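You operate a simulated robot arm through the tools that you are given. There is no shell and no other tool. Be economical: measure what you need, move in short steps, check, and stop when the job is done.

Carry out the task below with a simulated robot arm. There is one attempt and no reset: what you move stays moved.

JOB
Take the brown carton on the wooden table and put it away on the top of the day tank. Then take the black drip tray on the wooden table and put it away on the hose table. Then open the upper drawer. The order counts.
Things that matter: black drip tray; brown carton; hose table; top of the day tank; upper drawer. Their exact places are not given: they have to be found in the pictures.

Only the result counts: the job must be done as asked and must still hold three seconds after the hand-in. Knocking over, shifting, dropping, spilling or breaking anything else fails it.

ROBOT AND FRAMES
A 7-joint arm with a vacuum gripper on a trunk, on a base that drives. Base frame: it is fixed to the floor where the robot stands at the start and does not move with it; the origin is under the middle of the robot, x ahead of it, y to its left, z up. Units: mm, degrees, N and s.
Its first joint turns from -166.0 to 166.0 degrees. Places, roughly: hose table [-1500, 2500, 700]; top of the day tank [-4600, 1000, 800]; upper drawer [-2300, 6400, 700]. Payload 1.06 kg.
Tool frame: the origin (TCP) lies in the middle of the cups' lips, and z points out of the cups. The gripper has 1 cup of 24 mm across, covering 24 by 24 mm (tool x, y); the bellows give 8 mm. With the vacuum on, a cup seals on a smooth face that it is pressed against (1 to 4 N); it does not hold porous or soft things. The pull reaches 23 N.
Orientation is told as [roll, pitch, yaw] about the base's x, y, z axes, in that order, counted from this pose: with the cups facing straight down, the tool's x points along the base's -x, its y along +y and its z along -z.

CONTROLS
- The arm moves only by the tool apply_moves. Its argument "rows" is a list of rows, each a list of 7 numbers: the vacuum: 1 switches it on, 0 off, then the shift along the tool's x, y, z in mm, then the turn, a rotation vector about the tool's x, y, z in degrees. In form: [[vac, x, y, z, rx, ry, rz], ...]. A call has 1 to 10 rows; each row shifts and turns the commanded pose from where the row before left it, along the tool's axes as they then stand. Each row takes 0.2 s and may step no farther than 50 mm and 8.6 degrees from the row before; otherwise, or with a gripper value out of range, the whole call is refused. Where a pose cannot be reached the arm comes as near as it can. A force on the tool above 40 N (or 10 N above the force at the start of the call, whichever is more), or a blocked arm, ends the call early, and 0.2 s more pass. The pull builds up within a second once a cup has sealed. Time passes only in rows, and 0.2 s behind the last, so rows that do not move give it time. The reply holds the time, the measured pose of the TCP, the force on the tool along the base axes and the pull of the vacuum, in the units named above and with some noise, with the torque about the TCP (base axes, N m) and any sound that the robot's microphone picked up.
- Cameras (640 x 400 px; columns grow to the right, rows downward): "scene" is now at [150.6, 136.1, 1490.6]; the picture's right is [-0.82, -0.58, 0.00], its down [-0.31, 0.43, -0.85] and it looks along [0.49, -0.69, -0.53] (base axes); focal length 279 px, centre (320, 200). "wrist" rides on the gripper at [78, 19, -96] in the tool frame; the picture's right is [-0.24, 0.97, 0.00], its down [-0.71, -0.17, -0.69] and it looks along [-0.67, -0.16, 0.73] (tool axes); focal length 243 px, centre (320, 200).
- grab_frame(camera): a new picture of that camera. It takes no simulated time.
- base_move(legs): drives the robot by 1 to 6 legs, each [ahead, left, turn to the left] in mm, mm and degrees, along the robot's own axes; the way and the turn of a leg run together, so that a leg with both is an arc; at most 1500 mm and 180 degrees a leg. The arm and the cameras ride along, it lands a little off, and it stops where it bumps. It gives what a move gives.
- aim_head(pan, tilt): turns the head with the scene camera to pan (to the left, within 120 degrees either way) and tilt (down, from -29 to 69), counted from straight ahead of the robot. It gives what a move gives.
- locate(camera, pixels): for up to 12 pixels [column, row] of the newest picture of that camera ("zoom" is the newest enlarged one), the place [x, y, z] in the base frame of the surface seen there, good to about 2 mm. It takes no simulated time.
- close_up(camera, box): a new picture of the part [left, top, right, bottom] of that camera's present view, enlarged. It takes no simulated time.
- close_job(): hands the job in; it is judged then, once.

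Work in short steps. Measure before you move; look again where a grasp or a placing could have gone wrong, and mend it. You have 110 turns and 90 pictures in all, those below and enlarged ones among them. Switch the vacuum off and draw the arm clear of the work before you hand the job in, unless the task says otherwise; then end with one line.

The tools are called after "Request:" as a command line: name --pt "numbers of a row" for each row, then --argument value for the rest, lists and objects as JSON in quotes. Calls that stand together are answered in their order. apply_moves: Moves the arm, as the interface text tells. Its arguments: {"type":"object","properties":{"rows":{"type":"array"}},"required":["rows"]} The other tools are called the same way: base_move (legs) drives the base; aim_head (pan, tilt) turns the head that bears the scene camera; grab_frame (camera) takes a picture; locate (camera, pixels) gives the place of the surface under pixels of a picture; close_up (camera, box) takes an enlarged picture of a part of a camera's view; close_job () hands the job in.

At the start:

```text
time_s: 0.0
tcp_pos: [624.4, -334.8, 1061.3]
orientation: [0.1, 0.0, 0.0]
wrist_force: [0.2, -0.1, 0.3]
torque: [0.01, 0.0, 0.0]
pull: 0.1
robot x, y, heading: [-0.3, -1.6, -0.2]
head pan, tilt: [-54.6, 32.1]
```

scene: 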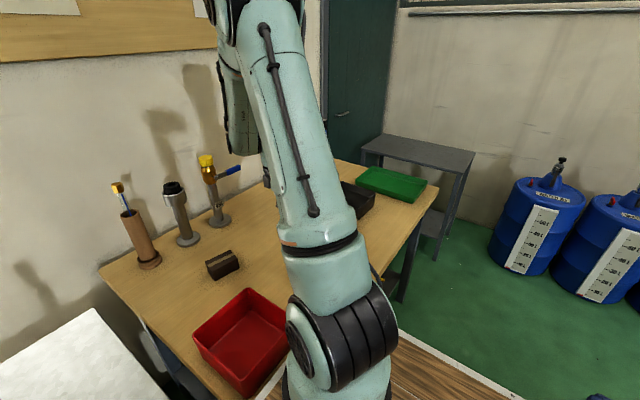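
wrist: 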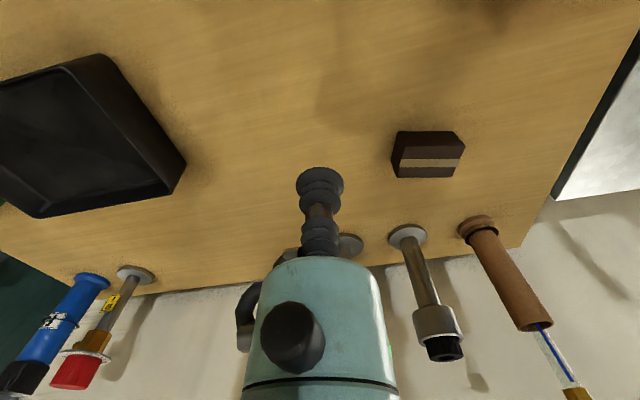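

The scene shows the small brown carton at about (222,264) and the black tray at about (357,198). I'll measure both in the wrist and scene pictures.

Request:
locate --camera "scene" --pixels '[[207, 264], [222, 258], [238, 254], [225, 268], [212, 279], [240, 266], [350, 185], [357, 200], [370, 190], [395, 183], [100, 268], [240, 340]]'

Request:
locate --camera "wrist" --pixels '[[400, 133], [454, 133], [466, 147], [397, 152], [425, 140], [393, 176], [455, 177], [180, 165], [98, 58], [60, 140], [38, 214], [100, 130]]'

Request:
close_up --camera "wrist" --box '[370, 110, 490, 190]'

Request:
close_up --camera "wrist" --box '[0, 30, 200, 230]'

```text
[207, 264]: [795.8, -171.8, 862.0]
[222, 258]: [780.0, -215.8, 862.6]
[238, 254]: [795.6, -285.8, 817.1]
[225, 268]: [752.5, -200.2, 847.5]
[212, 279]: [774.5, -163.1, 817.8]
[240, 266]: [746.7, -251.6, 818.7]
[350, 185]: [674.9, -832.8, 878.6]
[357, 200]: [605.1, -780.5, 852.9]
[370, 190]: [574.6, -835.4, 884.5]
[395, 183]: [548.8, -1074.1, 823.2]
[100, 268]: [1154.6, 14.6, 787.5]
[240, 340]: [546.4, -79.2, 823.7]
```

```text
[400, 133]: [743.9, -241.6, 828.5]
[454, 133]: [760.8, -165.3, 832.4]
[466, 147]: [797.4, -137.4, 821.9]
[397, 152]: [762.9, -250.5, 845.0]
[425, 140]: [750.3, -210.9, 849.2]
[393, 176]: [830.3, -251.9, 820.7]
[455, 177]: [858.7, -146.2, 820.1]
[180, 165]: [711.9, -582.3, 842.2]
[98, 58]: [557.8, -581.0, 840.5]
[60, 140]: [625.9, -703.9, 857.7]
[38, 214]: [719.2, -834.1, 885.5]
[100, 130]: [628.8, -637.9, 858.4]
```

```text
5.00 times, centred on (430, 150) of wrist
```

zoom: 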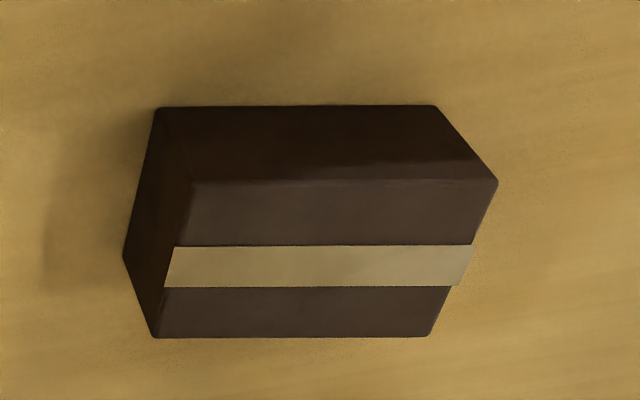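

```text
2.00 times, centred on (100, 130) of wrist
```

zoom: 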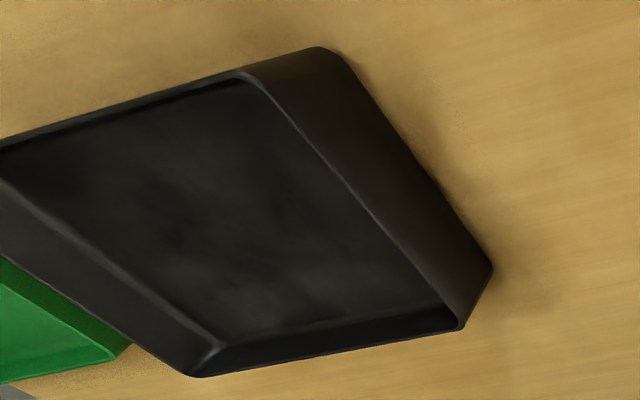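

The carton top looks to be at z≈862. I'll measure a grid over the tray (newest zoom) to learn its form.

Request:
locate --camera "zoom" --pixels '[[240, 75], [320, 48], [350, 185], [458, 328], [490, 270], [400, 300], [250, 200], [150, 200], [60, 170], [250, 320], [200, 370], [215, 345]]'

Request:
locate --camera "wrist" --pixels '[[407, 147], [462, 145], [402, 160], [432, 153], [432, 162], [432, 173], [400, 176], [450, 176], [420, 150], [445, 150], [420, 173], [445, 173]]'

```text
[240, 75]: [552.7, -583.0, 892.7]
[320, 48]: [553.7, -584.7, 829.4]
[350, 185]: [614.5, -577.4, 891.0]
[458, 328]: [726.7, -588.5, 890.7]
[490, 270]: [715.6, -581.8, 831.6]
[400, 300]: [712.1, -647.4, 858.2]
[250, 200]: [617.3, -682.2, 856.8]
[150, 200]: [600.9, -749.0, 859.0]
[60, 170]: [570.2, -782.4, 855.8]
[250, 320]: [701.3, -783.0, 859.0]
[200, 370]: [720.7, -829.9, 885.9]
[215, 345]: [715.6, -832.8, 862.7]
```

```text
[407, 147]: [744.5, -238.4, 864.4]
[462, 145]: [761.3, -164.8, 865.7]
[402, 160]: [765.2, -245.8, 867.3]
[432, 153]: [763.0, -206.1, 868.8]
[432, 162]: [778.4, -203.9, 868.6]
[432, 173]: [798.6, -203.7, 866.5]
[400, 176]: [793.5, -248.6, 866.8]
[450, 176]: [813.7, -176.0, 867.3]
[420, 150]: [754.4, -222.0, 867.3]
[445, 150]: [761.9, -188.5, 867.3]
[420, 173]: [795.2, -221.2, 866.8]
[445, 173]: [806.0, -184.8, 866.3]
```

Tray: x 550–725, y −580…−838, rim z≈890, inside floor z≈858. Carton top centre about (780,−207,867). Next I turn the head to see the room before moving anything.

Request:
aim_head --pan 120 --tilt 15

Request:
grab_frame --camera "scene"

Request:
aim_head --pan -120 --tilt 20

Request:
grab_frame --camera "scene"

Request:
aim_head --pan 40 --tilt 20

Request:
grab_frame --camera "scene"

```text
time_s: 2.6
tcp_pos: [624.6, -333.4, 1061.3]
orientation: [0.0, 0.0, 0.0]
wrist_force: [-0.5, 0.2, 0.9]
torque: [0.01, -0.01, 0.01]
pull: 0.1
robot x, y, heading: [2.2, 0.3, 0.1]
head pan, tilt: [120.0, 15.0]
```

```text
85 pictures are left
```

scene: 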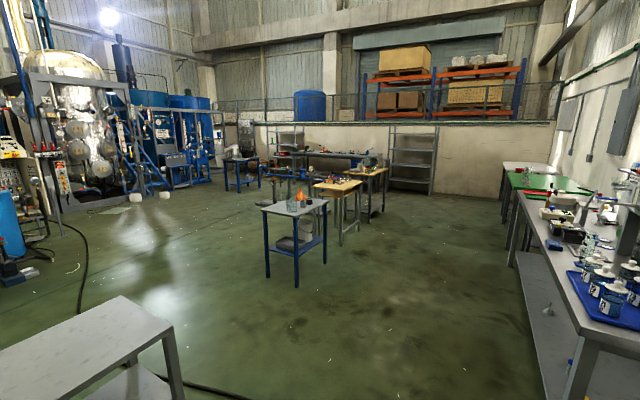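

```text
time_s: 6.0
tcp_pos: [624.3, -333.2, 1061.9]
orientation: [-0.1, 0.0, -0.1]
wrist_force: [0.6, -0.6, 0.1]
torque: [-0.02, 0.03, 0.04]
pull: 0.0
robot x, y, heading: [-0.9, 1.6, -0.4]
head pan, tilt: [-120.0, 20.0]
```

```text
84 pictures are left
```

scene: 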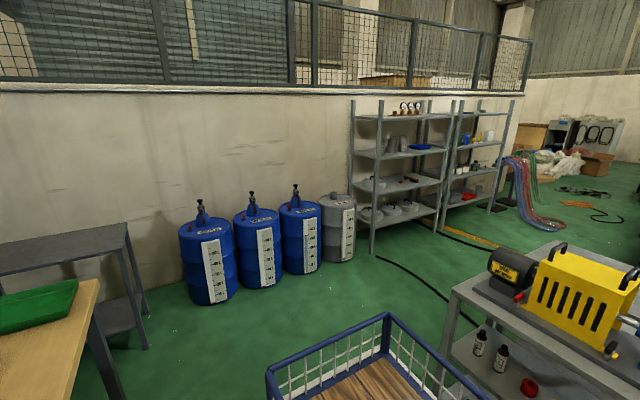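

```text
time_s: 8.5
tcp_pos: [624.0, -333.8, 1062.1]
orientation: [0.0, 0.0, 0.0]
wrist_force: [0.0, -0.5, -0.2]
torque: [0.01, 0.02, 0.0]
pull: 0.1
robot x, y, heading: [0.4, 0.9, -0.1]
head pan, tilt: [40.0, 20.0]
```

```text
83 pictures are left
```

scene: 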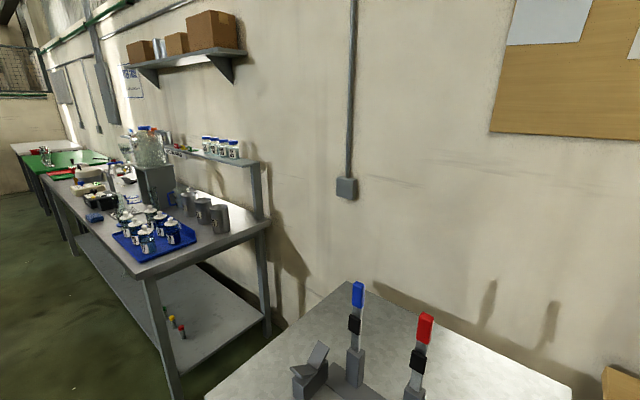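

Room seen. Before descending on the carton I check where the tall posts behind it stand.

Request:
locate --camera "wrist" --pixels '[[348, 245], [407, 235], [477, 225], [440, 350], [540, 325], [575, 395], [428, 290], [130, 275], [425, 167]]'

Request:
aim_head --pan -30 --tilt 40

Request:
grab_frame --camera "scene"

```text
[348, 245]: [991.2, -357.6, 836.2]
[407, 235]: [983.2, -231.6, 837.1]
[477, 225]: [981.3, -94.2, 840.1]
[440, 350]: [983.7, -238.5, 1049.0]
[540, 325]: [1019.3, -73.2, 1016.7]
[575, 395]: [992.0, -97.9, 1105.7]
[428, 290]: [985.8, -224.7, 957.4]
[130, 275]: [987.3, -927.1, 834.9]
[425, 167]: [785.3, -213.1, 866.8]
```

```text
time_s: 9.9
tcp_pos: [623.6, -334.0, 1061.5]
orientation: [0.0, 0.0, 0.0]
wrist_force: [-0.6, 0.2, -0.5]
torque: [-0.02, -0.03, -0.02]
pull: 0.0
robot x, y, heading: [-1.6, 0.6, 0.1]
head pan, tilt: [-30.0, 40.0]
```

```text
82 pictures are left
```

scene: 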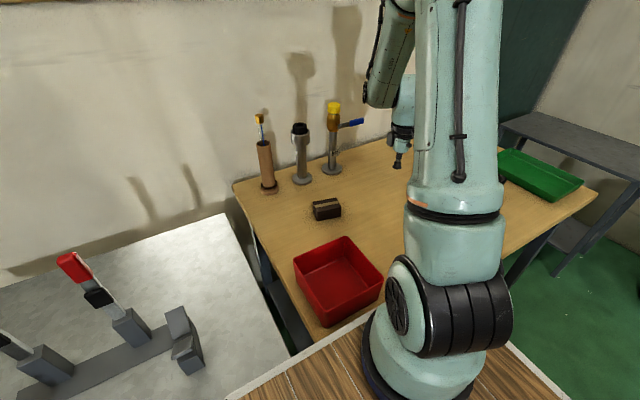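

The posts stand at x≈985, well behind the carton. I move above the carton at z≈900.

Request:
apply_moves --pt "0 -26 21.2 26.5 0 0 0" --pt "0 -26 21.2 26.5 0 0 0" --pt "0 -26 21.2 26.5 0 0 0" --pt "0 -26 21.2 26.5 0 0 0" --pt "0 -26 21.2 26.5 0 0 0" --pt "0 -26 21.2 26.5 0 0 0" --pt "0 0 0 0 0 0 0"

Request:
grab_frame --camera "wrist"

```text
time_s: 11.5
tcp_pos: [780.7, -206.9, 901.3]
orientation: [-0.1, 0.0, 0.0]
wrist_force: [-0.3, -0.5, -0.2]
torque: [0.0, -0.02, 0.03]
pull: 0.0
robot x, y, heading: [-2.9, 0.4, 0.1]
head pan, tilt: [-30.0, 40.0]
```

```text
81 pictures are left
```

wrist: 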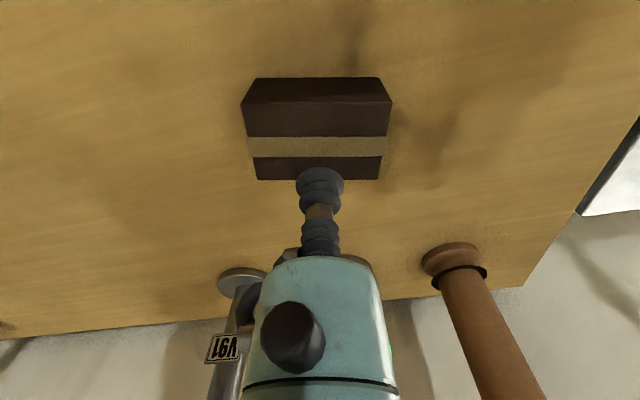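

The carton is under the cup; I measure its top corners at this closer range.

Request:
locate --camera "wrist" --pixels '[[246, 102], [390, 104], [258, 177], [379, 177], [320, 135], [320, 148], [320, 158]]'

```text
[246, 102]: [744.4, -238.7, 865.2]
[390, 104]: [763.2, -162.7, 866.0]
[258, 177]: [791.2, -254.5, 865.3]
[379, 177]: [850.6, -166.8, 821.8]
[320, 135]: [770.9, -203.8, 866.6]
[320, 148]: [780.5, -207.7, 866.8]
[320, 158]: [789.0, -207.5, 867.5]
```

Top centre ≈ (778,−207,867). I lower with vacuum on, pressing about 3 mm.

Request:
apply_moves --pt "1 2 0 15 0 0 0" --pt "1 0 0 14 0 0 0" --pt "1 0 0 5 0 0 0" --pt "1 0 0 2 0 0 0" --pt "1 0 0 0 0 0 0" --pt "1 0 0 0 0 0 0" --pt "1 0 0 0 0 0 0" --pt "1 0 0 0 0 0 0"

```text
time_s: 13.3
tcp_pos: [778.5, -207.1, 867.4]
orientation: [0.0, 0.0, 0.0]
wrist_force: [0.8, 0.7, 0.2]
torque: [0.0, -0.01, -0.02]
pull: 22.5
robot x, y, heading: [-0.4, 0.9, -0.1]
head pan, tilt: [-30.0, 40.0]
```

The pull is 22.5 N, so it has sealed. I lift it.

Request:
apply_moves --pt "1 0 0 -15 0 0 0" --pt "1 0 0 -30 0 0 0" --pt "1 0 0 -40 0 0 0" --pt "1 0 0 -40 0 0 0" --pt "1 40 0 -20 0 0 0" --pt "1 45 0 0 0 0 0" --pt "1 45 0 0 0 0 0" --pt "1 0 0 0 0 0 0"

Request:
grab_frame --camera "wrist"

Request:
aim_head --pan 120 --tilt 20

Request:
grab_frame --camera "scene"

```text
time_s: 15.1
tcp_pos: [647.0, -205.4, 1009.4]
orientation: [0.0, 0.1, -0.1]
wrist_force: [-0.7, 0.3, -1.7]
torque: [0.02, 0.0, -0.02]
pull: 23.0
robot x, y, heading: [-0.2, -0.2, -0.0]
head pan, tilt: [-30.0, 40.0]
```

```text
80 pictures are left
```

wrist: 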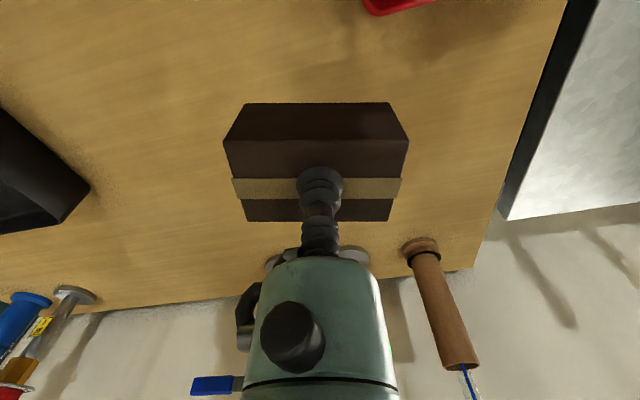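

```text
time_s: 17.4
tcp_pos: [648.3, -205.3, 1011.4]
orientation: [0.0, 0.1, -0.1]
wrist_force: [-0.1, 0.1, -0.7]
torque: [0.0, 0.01, 0.0]
pull: 22.9
robot x, y, heading: [1.6, -0.9, -0.3]
head pan, tilt: [120.0, 20.0]
```

```text
79 pictures are left
```

scene: 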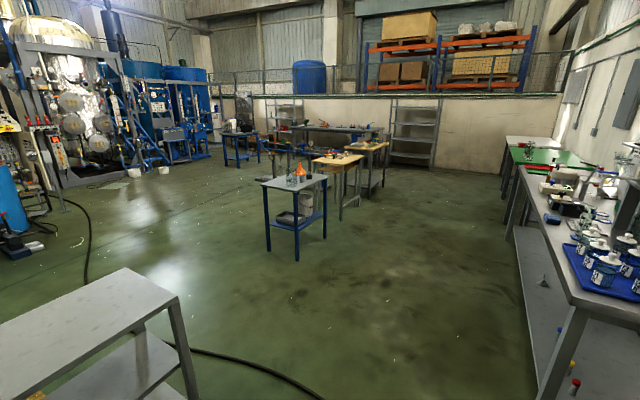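

The carton hangs well. I measure floor landmarks and furniture in this view.

Request:
locate --camera "scene" --pixels '[[120, 270], [178, 297], [30, 398], [20, 325], [265, 185], [325, 178], [298, 260], [333, 162], [375, 148], [240, 135], [420, 200], [270, 350]]'

Request:
locate --camera "scene" --pixels '[[75, 125], [30, 155], [130, 160], [140, 130], [10, 250], [175, 140], [60, 190], [510, 230], [530, 398], [100, 230], [345, 130], [305, 140]]'

Request:
close_up --camera "scene" --box '[200, 80, 440, 230]'

Request:
close_up --camera "scene" --box '[0, 20, 240, 250]'

```text
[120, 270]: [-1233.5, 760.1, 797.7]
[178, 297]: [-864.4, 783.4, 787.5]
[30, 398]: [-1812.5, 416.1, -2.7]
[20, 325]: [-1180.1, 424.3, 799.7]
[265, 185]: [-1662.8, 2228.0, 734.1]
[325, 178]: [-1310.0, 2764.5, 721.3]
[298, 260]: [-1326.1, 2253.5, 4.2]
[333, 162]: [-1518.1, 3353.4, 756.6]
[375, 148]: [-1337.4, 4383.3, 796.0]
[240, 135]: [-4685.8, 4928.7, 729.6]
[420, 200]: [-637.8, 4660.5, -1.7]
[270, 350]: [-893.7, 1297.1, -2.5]
```

```text
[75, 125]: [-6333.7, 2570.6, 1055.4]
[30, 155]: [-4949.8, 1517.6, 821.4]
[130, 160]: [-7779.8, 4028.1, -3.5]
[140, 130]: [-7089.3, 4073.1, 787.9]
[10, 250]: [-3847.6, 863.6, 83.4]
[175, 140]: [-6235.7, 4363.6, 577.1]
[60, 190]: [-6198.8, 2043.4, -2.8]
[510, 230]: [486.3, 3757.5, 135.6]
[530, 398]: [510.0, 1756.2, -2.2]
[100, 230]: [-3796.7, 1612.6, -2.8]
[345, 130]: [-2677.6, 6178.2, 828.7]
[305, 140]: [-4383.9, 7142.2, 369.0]
```

```text
2.67 times, centred on (320, 155) of scene
```

zoom: 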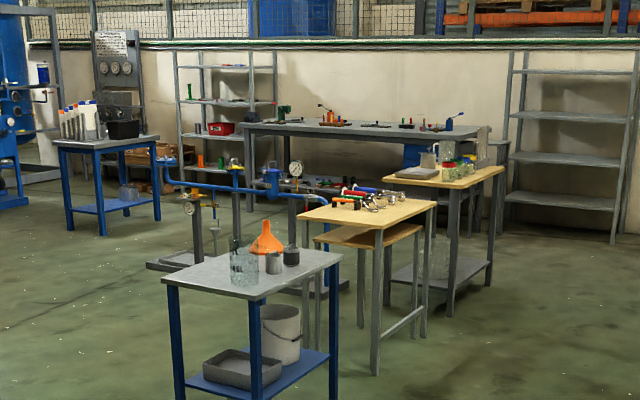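

```text
1.74 times, centred on (120, 135) of scene
```

zoom: 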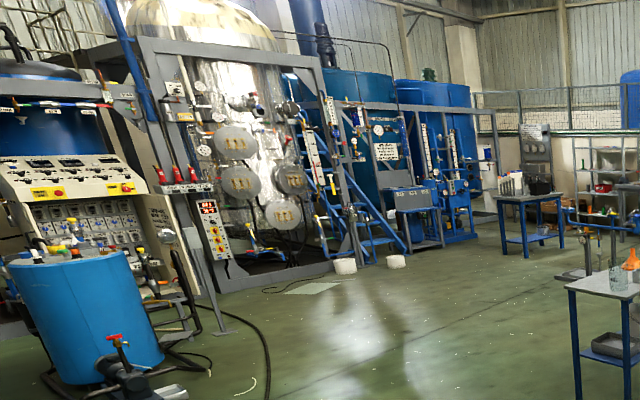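

I need to know the robot's own footprint and close obstacles, so I look steeply down to both sides.

Request:
aim_head --pan 90 --tilt 60

Request:
grab_frame --camera "scene"

Request:
aim_head --pan -110 --tilt 60

Request:
grab_frame --camera "scene"

```text
time_s: 18.5
tcp_pos: [646.6, -204.9, 1012.6]
orientation: [0.0, 0.0, 0.0]
wrist_force: [-0.2, 0.1, -0.7]
torque: [0.01, -0.02, -0.02]
pull: 22.3
robot x, y, heading: [-1.3, -2.1, -0.1]
head pan, tilt: [90.0, 60.0]
```

```text
76 pictures are left
```

scene: 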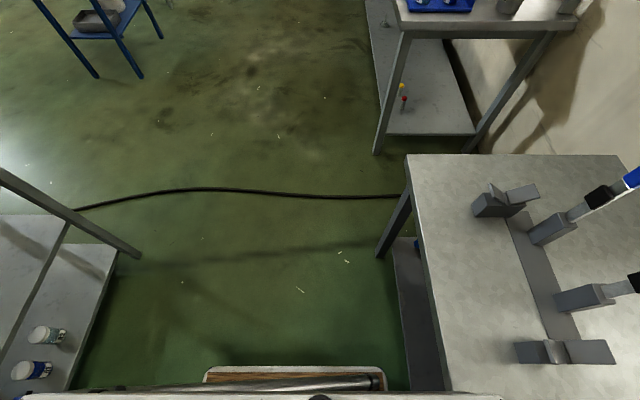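

```text
time_s: 21.4
tcp_pos: [646.5, -204.7, 1010.8]
orientation: [0.0, 0.0, 0.0]
wrist_force: [0.8, 0.4, -1.4]
torque: [0.02, 0.01, 0.05]
pull: 22.9
robot x, y, heading: [3.4, 2.1, -0.3]
head pan, tilt: [-110.0, 60.0]
```

```text
75 pictures are left
```

scene: 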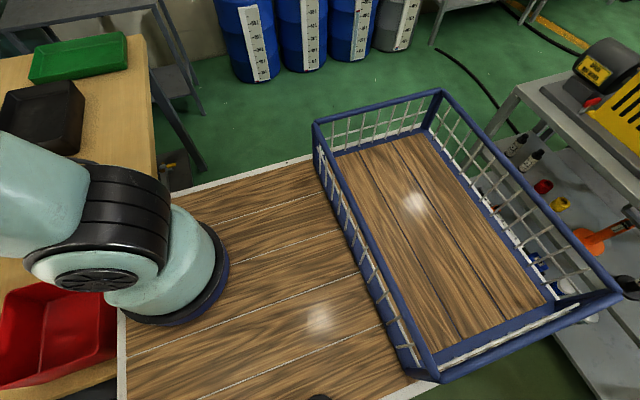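

The base is a wooden-decked cart with a basket at its back. I measure its outline and the gap to the neighbouring tables.

Request:
locate --camera "scene" --pixels '[[310, 155], [440, 92], [620, 293], [434, 375], [316, 122], [120, 320], [518, 90], [560, 300], [600, 390], [230, 172], [140, 60], [410, 200]]'

Request:
aim_head --pan 110 --tilt 60

Request:
grab_frame --camera "scene"

```text
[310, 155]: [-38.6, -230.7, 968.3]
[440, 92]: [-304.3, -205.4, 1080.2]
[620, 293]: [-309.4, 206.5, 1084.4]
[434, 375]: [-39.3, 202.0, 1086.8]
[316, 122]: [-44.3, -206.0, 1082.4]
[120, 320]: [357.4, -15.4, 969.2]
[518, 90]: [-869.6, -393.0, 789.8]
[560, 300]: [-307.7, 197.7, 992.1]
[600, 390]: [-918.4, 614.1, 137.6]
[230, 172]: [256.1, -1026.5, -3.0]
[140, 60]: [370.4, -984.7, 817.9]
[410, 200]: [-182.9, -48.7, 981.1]
```

```text
time_s: 24.6
tcp_pos: [647.3, -205.7, 1011.7]
orientation: [-0.1, -0.1, 0.0]
wrist_force: [0.2, 0.5, -1.0]
torque: [0.02, -0.01, -0.02]
pull: 22.5
robot x, y, heading: [1.6, -0.7, 0.0]
head pan, tilt: [110.0, 60.0]
```

```text
74 pictures are left
```

scene: 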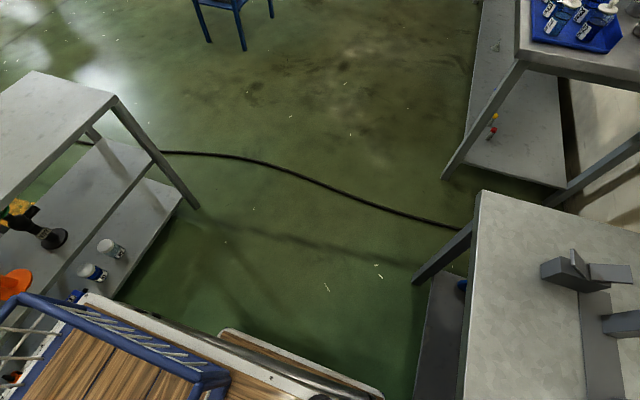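

Deck: x −310…365, y ±231. I measure the side tables' edges and the cable on the floor.

Request:
locate --camera "scene" --pixels '[[480, 192], [440, 395], [300, 350], [380, 395], [35, 72], [115, 100], [197, 207], [300, 180], [440, 222], [450, 175], [520, 60], [222, 335]]'

```text
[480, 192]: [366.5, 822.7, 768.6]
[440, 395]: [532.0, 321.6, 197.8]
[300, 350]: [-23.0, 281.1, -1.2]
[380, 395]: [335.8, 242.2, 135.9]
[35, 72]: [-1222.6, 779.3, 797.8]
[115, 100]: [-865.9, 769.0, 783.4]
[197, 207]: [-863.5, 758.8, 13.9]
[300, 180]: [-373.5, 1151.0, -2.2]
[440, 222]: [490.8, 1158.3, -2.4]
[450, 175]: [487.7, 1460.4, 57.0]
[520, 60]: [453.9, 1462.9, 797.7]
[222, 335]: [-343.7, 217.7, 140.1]
```

Free corridor confirmed (x −864…366 to the left). I tuck the arm: TCP to about (500,0,1200).

Request:
apply_moves --pt "1 21 29.3 -27 0 0 0" --pt "1 21 29.3 -27 0 0 0" --pt "1 21 29.3 -27 0 0 0" --pt "1 21 29.3 -27 0 0 0" --pt "1 21 29.3 -27 0 0 0" --pt "1 21 29.3 -27 0 0 0" --pt "1 21 29.3 -27 0 0 0" --pt "1 0 0 0 0 0 0"

Request:
base_move --legs '[[-150, 0, 0], [0, 0, 90]]'

Request:
aim_head --pan 30 --tilt 25

Request:
grab_frame --camera "scene"

```text
time_s: 26.4
tcp_pos: [500.6, -1.0, 1200.5]
orientation: [0.1, 0.0, -0.1]
wrist_force: [0.5, 0.1, -0.5]
torque: [0.0, 0.02, 0.0]
pull: 23.1
robot x, y, heading: [0.1, 1.8, -0.2]
head pan, tilt: [110.0, 60.0]
```

```text
time_s: 31.6
tcp_pos: [-152.9, 500.6, 1200.2]
orientation: [-0.1, 0.0, 90.4]
wrist_force: [0.2, 1.1, -1.9]
torque: [0.0, -0.02, 0.02]
pull: 23.2
robot x, y, heading: [-151.7, -1.2, 90.4]
head pan, tilt: [110.0, 60.0]
```

```text
time_s: 33.1
tcp_pos: [-153.0, 501.4, 1199.9]
orientation: [0.0, 0.0, 90.3]
wrist_force: [-0.4, 0.6, -1.5]
torque: [-0.03, -0.01, -0.02]
pull: 23.1
robot x, y, heading: [-147.9, 1.1, 90.3]
head pan, tilt: [30.0, 25.0]
```

```text
73 pictures are left
```

scene: 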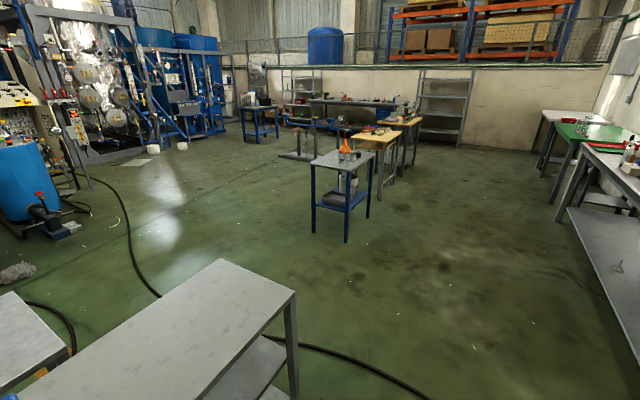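

The way north is clear. I drive ahead 1450, turn left to face the tank and look.

Request:
base_move --legs '[[1450, 0, 0], [0, 0, 90]]'

Request:
aim_head --pan 10 --tilt 20

Request:
grab_frame --camera "scene"

```text
time_s: 44.2
tcp_pos: [-665.6, 1442.5, 1200.0]
orientation: [0.0, 0.0, -179.1]
wrist_force: [-0.1, 0.0, -0.5]
torque: [-0.03, 0.01, 0.0]
pull: 22.4
robot x, y, heading: [-165.2, 1447.8, -178.9]
head pan, tilt: [30.0, 25.0]
```

```text
time_s: 45.0
tcp_pos: [-665.6, 1441.0, 1200.9]
orientation: [0.1, 0.0, -179.1]
wrist_force: [-1.0, 0.6, -0.8]
torque: [0.03, -0.01, 0.05]
pull: 23.0
robot x, y, heading: [-165.0, 1452.4, -179.3]
head pan, tilt: [10.0, 20.0]
```

```text
72 pictures are left
```

scene: 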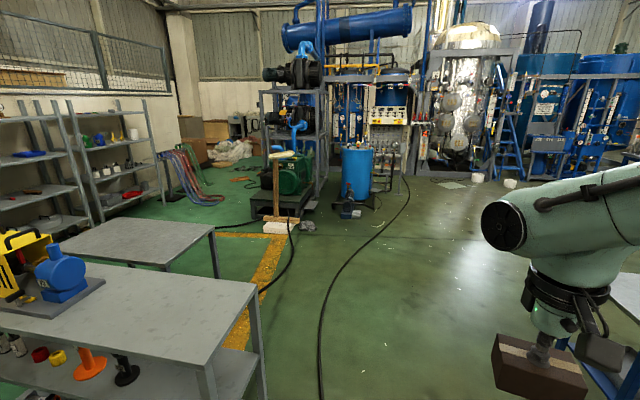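

Request:
close_up --camera "scene" --box '[240, 60, 440, 240]'

Request:
locate --camera "scene" --pixels '[[343, 155], [372, 152], [357, 147], [357, 200], [347, 215], [330, 210], [300, 225], [280, 205], [257, 285], [215, 230], [270, 235], [380, 205]]'

```text
2.22 times, centred on (340, 150) of scene
```

zoom: 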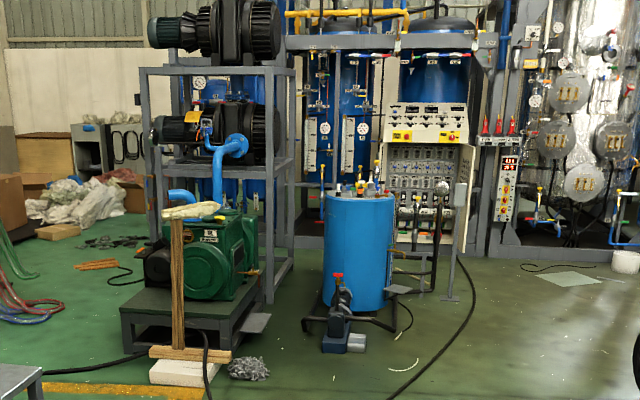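

```text
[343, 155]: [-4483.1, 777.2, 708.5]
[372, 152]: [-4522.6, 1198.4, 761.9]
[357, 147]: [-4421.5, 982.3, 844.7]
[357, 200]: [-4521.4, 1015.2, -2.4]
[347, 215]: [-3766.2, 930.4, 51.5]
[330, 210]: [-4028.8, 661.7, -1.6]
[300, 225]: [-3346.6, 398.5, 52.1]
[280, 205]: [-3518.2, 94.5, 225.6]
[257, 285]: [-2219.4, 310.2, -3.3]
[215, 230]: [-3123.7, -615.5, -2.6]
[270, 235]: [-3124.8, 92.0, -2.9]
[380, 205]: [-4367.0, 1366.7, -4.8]
```

The tank stands around (−4580,1000), radius ~200, with a pump ahead of it. I drive closer and look at its top.

Request:
base_move --legs '[[1500, -100, 0], [1500, -150, 0]]'

Request:
aim_head --pan 20 --tilt 25

Request:
grab_frame --camera "scene"

```text
refused: leg 1 is longer than a leg can be; nothing moved
```

```text
time_s: 45.7
tcp_pos: [-666.8, 1441.5, 1200.9]
orientation: [0.0, 0.0, -179.0]
wrist_force: [-0.2, 0.1, -0.5]
torque: [0.03, -0.02, 0.0]
pull: 23.0
robot x, y, heading: [-164.7, 1452.4, -178.7]
head pan, tilt: [20.0, 25.0]
```

```text
70 pictures are left
```

scene: 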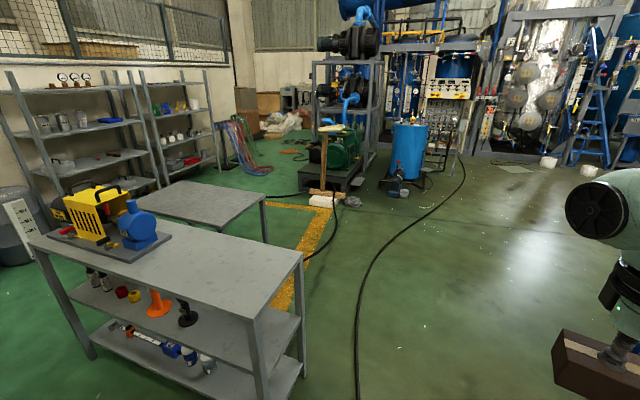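

That leg was too long; I repeat it with shorter legs.

Request:
base_move --legs '[[1480, -100, 0], [1480, -150, 0]]'

Request:
aim_head --pan 20 --tilt 25

Request:
grab_frame --camera "scene"

```text
time_s: 60.0
tcp_pos: [-3623.9, 1685.7, 1200.5]
orientation: [0.0, 0.1, -179.8]
wrist_force: [-0.4, -1.2, -0.7]
torque: [0.03, 0.05, -0.01]
pull: 23.3
robot x, y, heading: [-3121.9, 1685.6, -179.7]
head pan, tilt: [20.0, 25.0]
```

```text
time_s: 60.6
tcp_pos: [-3623.6, 1685.2, 1201.0]
orientation: [0.0, -0.1, -179.7]
wrist_force: [-0.1, -0.3, -0.9]
torque: [0.01, 0.0, 0.02]
pull: 22.7
robot x, y, heading: [-3119.7, 1686.7, -180.0]
head pan, tilt: [20.0, 25.0]
```

```text
69 pictures are left
```

scene: 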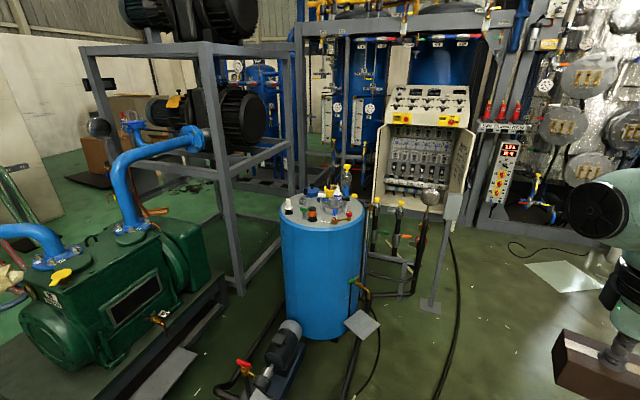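

Request:
close_up --camera "scene" --box '[260, 150, 470, 320]'

Request:
locate --camera "scene" --pixels '[[281, 218], [362, 216], [320, 230], [360, 325], [430, 200], [430, 305], [365, 298], [400, 290], [350, 205], [405, 260], [450, 270], [420, 350]]'

```text
2.35 times, centred on (365, 235) of scene
```

zoom: 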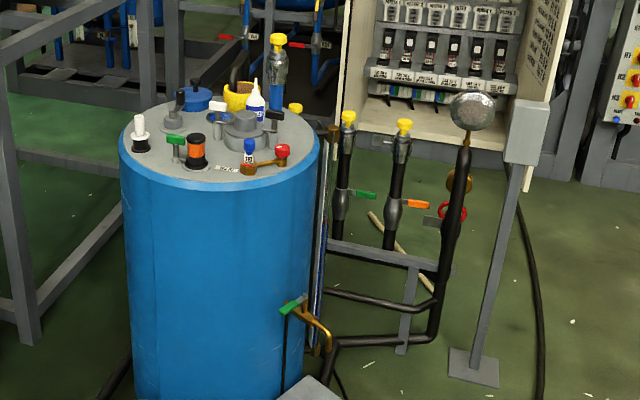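

```text
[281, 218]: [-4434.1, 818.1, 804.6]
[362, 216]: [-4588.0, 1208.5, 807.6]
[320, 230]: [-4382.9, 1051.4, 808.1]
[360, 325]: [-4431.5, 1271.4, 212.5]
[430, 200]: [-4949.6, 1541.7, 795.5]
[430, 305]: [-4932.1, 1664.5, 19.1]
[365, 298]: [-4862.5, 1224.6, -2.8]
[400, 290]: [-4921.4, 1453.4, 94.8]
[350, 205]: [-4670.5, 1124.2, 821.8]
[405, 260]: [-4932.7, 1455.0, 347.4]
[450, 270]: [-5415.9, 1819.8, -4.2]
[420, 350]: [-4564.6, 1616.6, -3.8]
```

The tank top is at z≈806, centre about (−4590,1000), cluttered. I turn toward it and slide to the open north side at about (−4350,1750).

Request:
base_move --legs '[[0, 0, 72], [319, -1190, 0]]'

Request:
aim_head --pan 0 --tilt 40

Request:
grab_frame --camera "scene"

Request:
grab_frame --camera "wrist"

```text
time_s: 70.0
tcp_pos: [-4522.3, 1291.9, 1200.6]
orientation: [-0.1, -0.1, -108.9]
wrist_force: [0.6, -0.9, -1.3]
torque: [-0.01, -0.02, 0.0]
pull: 23.3
robot x, y, heading: [-4360.8, 1761.9, -108.9]
head pan, tilt: [20.0, 25.0]
```

```text
time_s: 70.8
tcp_pos: [-4522.6, 1291.2, 1201.1]
orientation: [0.0, 0.0, -108.8]
wrist_force: [0.1, -0.3, -1.6]
torque: [0.01, -0.02, 0.03]
pull: 23.1
robot x, y, heading: [-4358.7, 1765.3, -109.0]
head pan, tilt: [0.0, 40.0]
```

```text
67 pictures are left
```

scene: 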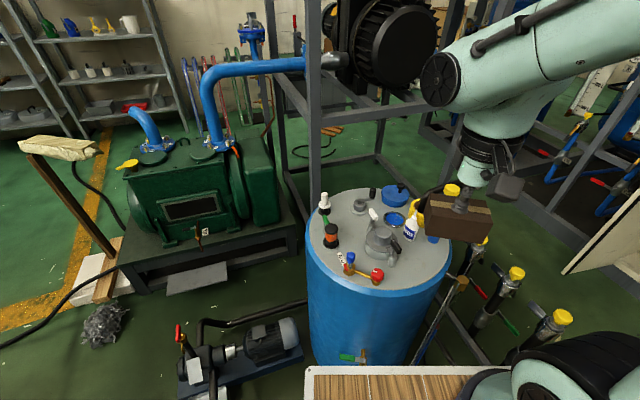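

```text
66 pictures are left
```

wrist: 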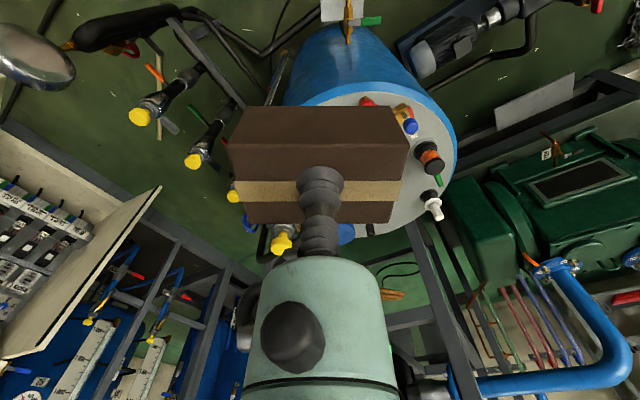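

I zoom on the tank top to find a free spot.

Request:
close_up --camera "scene" --box '[295, 175, 465, 305]'

Request:
locate --camera "scene" --pixels '[[306, 240], [312, 275], [370, 297], [415, 290], [450, 262], [430, 265], [405, 270], [360, 285], [350, 225], [345, 205], [330, 255], [320, 265]]'

```text
3.08 times, centred on (380, 240) of scene
```

zoom: 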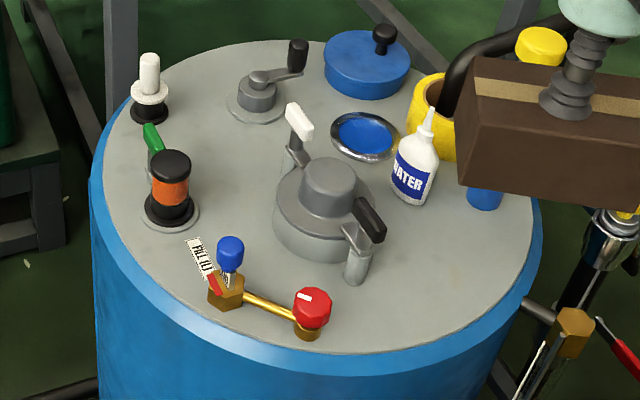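

```text
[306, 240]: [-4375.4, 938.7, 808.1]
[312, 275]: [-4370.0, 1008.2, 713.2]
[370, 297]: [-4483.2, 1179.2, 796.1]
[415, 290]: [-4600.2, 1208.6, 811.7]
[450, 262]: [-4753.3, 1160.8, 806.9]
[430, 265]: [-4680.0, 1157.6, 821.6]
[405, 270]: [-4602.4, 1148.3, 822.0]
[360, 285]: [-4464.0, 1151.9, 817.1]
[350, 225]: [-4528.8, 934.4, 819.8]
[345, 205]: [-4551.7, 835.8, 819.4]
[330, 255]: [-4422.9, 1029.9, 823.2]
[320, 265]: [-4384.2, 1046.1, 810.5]
```

I measure the free area around zoom (440,270) and its neighbours.

Request:
locate --camera "zoom" --pixels '[[440, 270], [395, 225], [375, 250], [355, 282], [415, 203], [485, 208], [530, 240], [460, 320], [400, 340], [330, 330], [325, 315], [440, 225]]'

Request:
locate --camera "zoom" --pixels '[[310, 295], [280, 225], [345, 250], [370, 220], [365, 245], [410, 190], [260, 180], [230, 175], [230, 225], [200, 120], [150, 270], [140, 240]]'

```text
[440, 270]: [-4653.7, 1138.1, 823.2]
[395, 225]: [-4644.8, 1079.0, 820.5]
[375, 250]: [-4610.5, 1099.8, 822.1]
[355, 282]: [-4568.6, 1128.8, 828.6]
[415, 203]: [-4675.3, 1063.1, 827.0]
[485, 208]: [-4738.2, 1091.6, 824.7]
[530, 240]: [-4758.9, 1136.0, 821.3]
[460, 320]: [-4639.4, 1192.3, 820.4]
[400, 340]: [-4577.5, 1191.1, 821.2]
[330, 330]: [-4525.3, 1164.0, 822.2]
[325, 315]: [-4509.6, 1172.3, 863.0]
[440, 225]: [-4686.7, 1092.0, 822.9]
```

```text
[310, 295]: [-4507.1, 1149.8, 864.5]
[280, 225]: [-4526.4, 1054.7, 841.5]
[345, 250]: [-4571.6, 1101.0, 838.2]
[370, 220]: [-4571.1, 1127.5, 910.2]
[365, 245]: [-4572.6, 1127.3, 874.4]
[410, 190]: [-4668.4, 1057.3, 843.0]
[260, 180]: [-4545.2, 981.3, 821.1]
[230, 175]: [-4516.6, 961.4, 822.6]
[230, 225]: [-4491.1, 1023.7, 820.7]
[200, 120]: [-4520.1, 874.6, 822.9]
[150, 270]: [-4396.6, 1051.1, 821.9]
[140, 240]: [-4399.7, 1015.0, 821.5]
```

Free spot centre ≈ (−4655,1128), between bottle, lever and rim. I check the heights of bottle, yellow hose item, and caps beside it.

Request:
locate --camera "zoom" --pixels '[[428, 115], [540, 45], [500, 25], [430, 90], [450, 140], [485, 195], [610, 240], [575, 330], [610, 335], [298, 50], [370, 205], [385, 35]]'

Request:
locate --camera "scene" --pixels '[[515, 272], [562, 317], [453, 190], [460, 285], [600, 270]]'

Request:
locate --camera "wrist" --pixels '[[234, 195], [283, 243], [193, 160], [140, 115], [345, 235], [250, 225], [30, 65]]'

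```text
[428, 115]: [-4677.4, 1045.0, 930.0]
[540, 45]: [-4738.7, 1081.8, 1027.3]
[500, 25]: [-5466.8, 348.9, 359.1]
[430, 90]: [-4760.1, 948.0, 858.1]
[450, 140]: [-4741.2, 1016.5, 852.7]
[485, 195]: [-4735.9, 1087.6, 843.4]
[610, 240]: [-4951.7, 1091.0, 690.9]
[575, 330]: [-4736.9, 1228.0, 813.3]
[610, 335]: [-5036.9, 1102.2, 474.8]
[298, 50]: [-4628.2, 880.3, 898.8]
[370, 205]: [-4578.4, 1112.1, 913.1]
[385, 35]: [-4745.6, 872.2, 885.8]
```

```text
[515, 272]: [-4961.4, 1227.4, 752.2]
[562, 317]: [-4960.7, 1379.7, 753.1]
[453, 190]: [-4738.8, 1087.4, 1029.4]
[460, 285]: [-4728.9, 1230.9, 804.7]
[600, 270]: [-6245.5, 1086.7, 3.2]
```

```text
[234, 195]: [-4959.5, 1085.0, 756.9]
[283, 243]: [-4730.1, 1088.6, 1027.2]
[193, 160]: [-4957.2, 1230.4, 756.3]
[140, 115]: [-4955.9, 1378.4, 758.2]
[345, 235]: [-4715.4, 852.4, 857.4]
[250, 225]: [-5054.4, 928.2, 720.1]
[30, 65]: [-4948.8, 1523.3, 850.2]
```

A yellow-capped pole at (−4738,1087) reaches z≈1030, so I choose (−4648,1135) and turn the carton's long side along the rim. I move there high up, then rotate.

Request:
apply_moves --pt "1 -37.7 -13.7 0 0 0 0" --pt "1 -37.7 -13.7 0 0 0 0" --pt "1 -37.7 -13.7 0 0 0 0" --pt "1 -37.7 -13.7 0 0 0 0" --pt "1 -37.7 -13.7 0 0 0 0" --pt "1 0 0 0 0 0 0"

Request:
apply_moves --pt "1 0 0 0 0 0 -7.5" --pt "1 0 0 0 0 0 -7.5" --pt "1 0 0 0 0 0 -7.5" --pt "1 0 0 0 0 0 -7.5" --pt "1 0 0 0 0 0 -7.5" --pt "1 0 0 0 0 0 -7.5" --pt "1 0 0 0 0 0 -7.5" --pt "1 0 0 0 0 0 0"

Request:
grab_frame --camera "scene"

Request:
grab_frame --camera "wrist"

```text
time_s: 72.2
tcp_pos: [-4647.8, 1133.6, 1200.4]
orientation: [0.0, 0.0, -108.9]
wrist_force: [-0.4, -0.4, -1.0]
torque: [0.0, 0.0, 0.0]
pull: 22.8
robot x, y, heading: [-4354.2, 1764.3, -108.7]
head pan, tilt: [0.0, 40.0]
```

```text
time_s: 74.0
tcp_pos: [-4647.0, 1134.4, 1200.3]
orientation: [-0.1, 0.0, -56.3]
wrist_force: [0.3, 0.9, -1.2]
torque: [-0.03, 0.02, 0.04]
pull: 22.7
robot x, y, heading: [-4360.0, 1761.6, -108.7]
head pan, tilt: [0.0, 40.0]
```

```text
64 pictures are left
```

scene: 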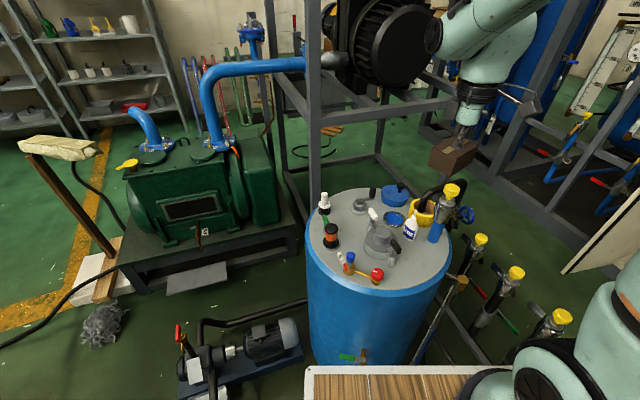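

```text
63 pictures are left
```

wrist: 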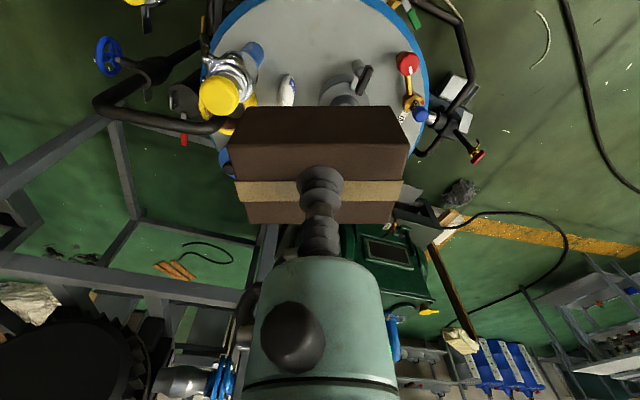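

Now the tank top is unobstructed. I zoom to confirm the spot, including the blue pole with hand wheel.

Request:
close_up --camera "scene" --box '[350, 170, 490, 300]'

Request:
locate --camera "scene" --pixels '[[432, 240], [420, 262], [450, 250], [443, 262], [467, 214], [395, 262], [391, 262], [407, 240], [375, 180], [440, 215], [425, 250], [412, 287]]'

```text
3.08 times, centred on (420, 235) of scene
```

zoom: 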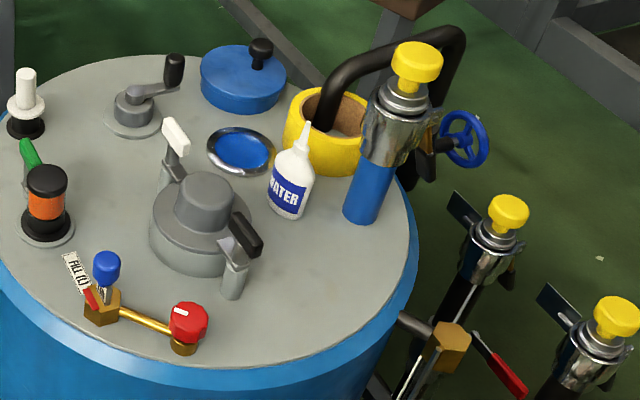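

```text
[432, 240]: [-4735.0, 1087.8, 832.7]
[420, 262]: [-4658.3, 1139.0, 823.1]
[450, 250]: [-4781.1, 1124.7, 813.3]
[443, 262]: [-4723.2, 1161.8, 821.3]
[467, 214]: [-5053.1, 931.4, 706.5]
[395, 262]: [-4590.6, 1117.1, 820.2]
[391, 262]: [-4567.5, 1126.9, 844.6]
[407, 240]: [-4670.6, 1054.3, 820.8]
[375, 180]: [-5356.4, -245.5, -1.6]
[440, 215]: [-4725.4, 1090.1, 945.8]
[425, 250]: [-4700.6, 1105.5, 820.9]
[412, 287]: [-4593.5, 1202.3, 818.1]
```

Clear space confirmed around (−4650,1137). I descend to just above the top.

Request:
apply_moves --pt "1 0 0 40 0 0 0" --pt "1 0 0 40 0 0 0" --pt "1 0 0 40 0 0 0" --pt "1 0 0 40 0 0 0" --pt "1 0 0 40 0 0 0" --pt "1 0 0 40 0 0 0" --pt "1 0 0 40 0 0 0" --pt "1 0 0 30 0 0 0" --pt "1 0 0 0 0 0 0"

Request:
grab_frame --camera "scene"

Request:
grab_frame --camera "wrist"

```text
time_s: 76.0
tcp_pos: [-4649.7, 1133.2, 888.8]
orientation: [0.0, 0.0, -56.3]
wrist_force: [0.0, -0.3, -1.5]
torque: [0.0, -0.01, -0.02]
pull: 22.8
robot x, y, heading: [-4361.0, 1767.0, -108.9]
head pan, tilt: [0.0, 40.0]
```

```text
61 pictures are left
```

scene: 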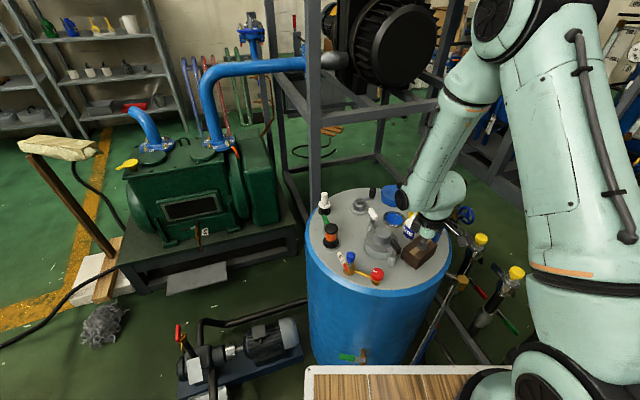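

```text
60 pictures are left
```

wrist: 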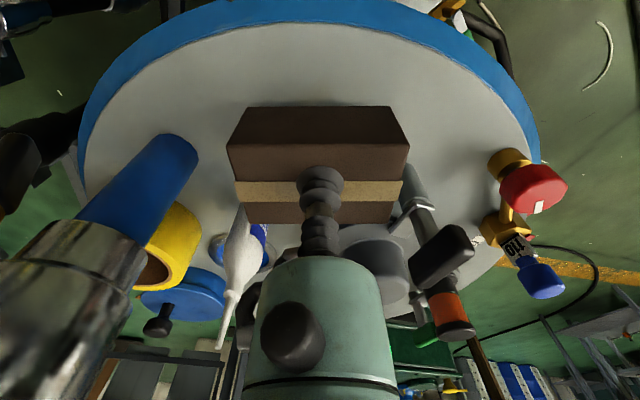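

The carton hangs over the free area with room toward the rim. I shift 8 mm outward and set it down gently.

Request:
apply_moves --pt "1 8 0 0 0 0 0" --pt "1 0 0 10 0 0 0" --pt "1 0 0 6 0 0 0" --pt "1 0 0 3 0 0 0" --pt "1 0 0 0 0 0 0"

```text
time_s: 77.2
tcp_pos: [-4653.3, 1141.4, 869.7]
orientation: [-0.1, -0.1, -56.5]
wrist_force: [-0.1, -0.8, -2.1]
torque: [0.02, 0.0, 0.01]
pull: 22.6
robot x, y, heading: [-4357.7, 1768.0, -108.9]
head pan, tilt: [0.0, 40.0]
```

Request:
apply_moves --pt "1 0 0 1.5 0 0 0" --pt "1 0 0 1.5 0 0 0" --pt "1 0 0 0 0 0 0"

```text
time_s: 78.0
tcp_pos: [-4652.8, 1142.1, 868.8]
orientation: [0.0, 0.0, -56.3]
wrist_force: [-1.5, 1.7, 9.0]
torque: [-0.01, 0.04, -0.05]
pull: 22.8
robot x, y, heading: [-4360.0, 1765.4, -108.6]
head pan, tilt: [0.0, 40.0]
```

Contact is firm (9 N). I release, wait, then rise straight up.

Request:
apply_moves --pt "1 0 0 -1.5 0 0 0" --pt "0 0 0 0 0 0 0" --pt "0 0 0 0 0 0 0" --pt "0 0 0 0 0 0 0" --pt "0 0 0 0 0 0 0" --pt "0 0 0 0 0 0 0"

Request:
apply_moves --pt "0 0 0 -4 0 0 0" --pt "0 0 0 -10 0 0 0" --pt "0 0 0 -40 0 0 0" --pt "0 0 0 -45 0 0 0" --pt "0 0 0 -45 0 0 0" --pt "0 0 0 -45 0 0 0" --pt "0 0 0 -45 0 0 0" --pt "0 0 0 -45 0 0 0" --pt "0 0 0 -45 0 0 0"

Request:
grab_frame --camera "scene"

```text
time_s: 79.4
tcp_pos: [-4652.2, 1142.5, 869.6]
orientation: [0.0, 0.0, -56.5]
wrist_force: [0.4, 0.4, -0.5]
torque: [-0.02, 0.0, 0.0]
pull: 0.0
robot x, y, heading: [-4360.6, 1763.5, -109.0]
head pan, tilt: [0.0, 40.0]
```

```text
time_s: 81.4
tcp_pos: [-4653.2, 1142.5, 1193.7]
orientation: [0.0, 0.0, -56.3]
wrist_force: [-0.2, 0.3, 0.1]
torque: [0.03, -0.06, 0.0]
pull: 0.3
robot x, y, heading: [-4358.1, 1766.7, -108.7]
head pan, tilt: [0.0, 40.0]
```

```text
59 pictures are left
```

scene: 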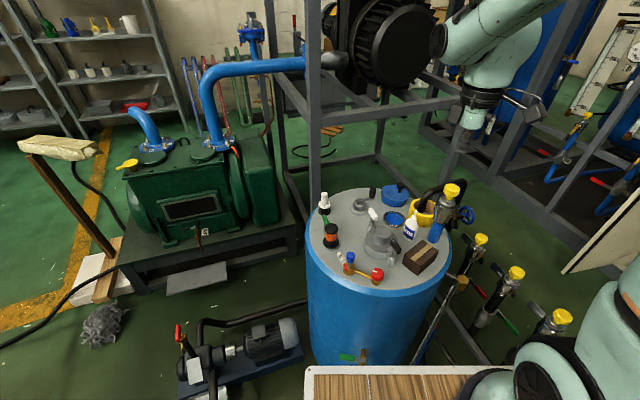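

The carton sits well on the tank top. I tuck the arm back to its carrying pose in front of the robot.

Request:
apply_moves --pt "0 0 0 0 0 0 7.5" --pt "0 0 0 0 0 0 7.5" --pt "0 0 0 0 0 0 7.5" --pt "0 0 0 0 0 0 7.5" --pt "0 0 0 0 0 0 7.5" --pt "0 0 0 0 0 0 7.5" --pt "0 0 0 0 0 0 7.5"

Request:
apply_moves --pt "0 38 13.3 0 0 0 0" --pt "0 38 13.3 0 0 0 0" --pt "0 38 13.3 0 0 0 0" --pt "0 38 13.3 0 0 0 0" --pt "0 38 13.3 0 0 0 0"

Request:
base_move --legs '[[-319, 1190, 0], [0, 0, 108.8]]'

```text
time_s: 83.0
tcp_pos: [-4653.5, 1141.5, 1194.8]
orientation: [0.0, 0.0, -109.0]
wrist_force: [0.0, -0.1, -0.2]
torque: [-0.01, 0.05, 0.03]
pull: 0.0
robot x, y, heading: [-4360.7, 1767.7, -109.0]
head pan, tilt: [0.0, 40.0]
```

```text
time_s: 84.2
tcp_pos: [-4528.2, 1299.6, 1193.5]
orientation: [0.1, 0.0, -109.0]
wrist_force: [-0.5, -0.4, 0.1]
torque: [0.03, 0.02, -0.04]
pull: 0.1
robot x, y, heading: [-4358.2, 1764.4, -108.8]
head pan, tilt: [0.0, 40.0]
```

```text
time_s: 95.0
tcp_pos: [-2626.7, 1660.0, 1192.8]
orientation: [0.0, 0.1, -0.8]
wrist_force: [0.9, 0.0, 0.3]
torque: [0.01, -0.02, 0.05]
pull: 0.0
robot x, y, heading: [-3119.8, 1678.0, -1.1]
head pan, tilt: [0.0, 40.0]
```

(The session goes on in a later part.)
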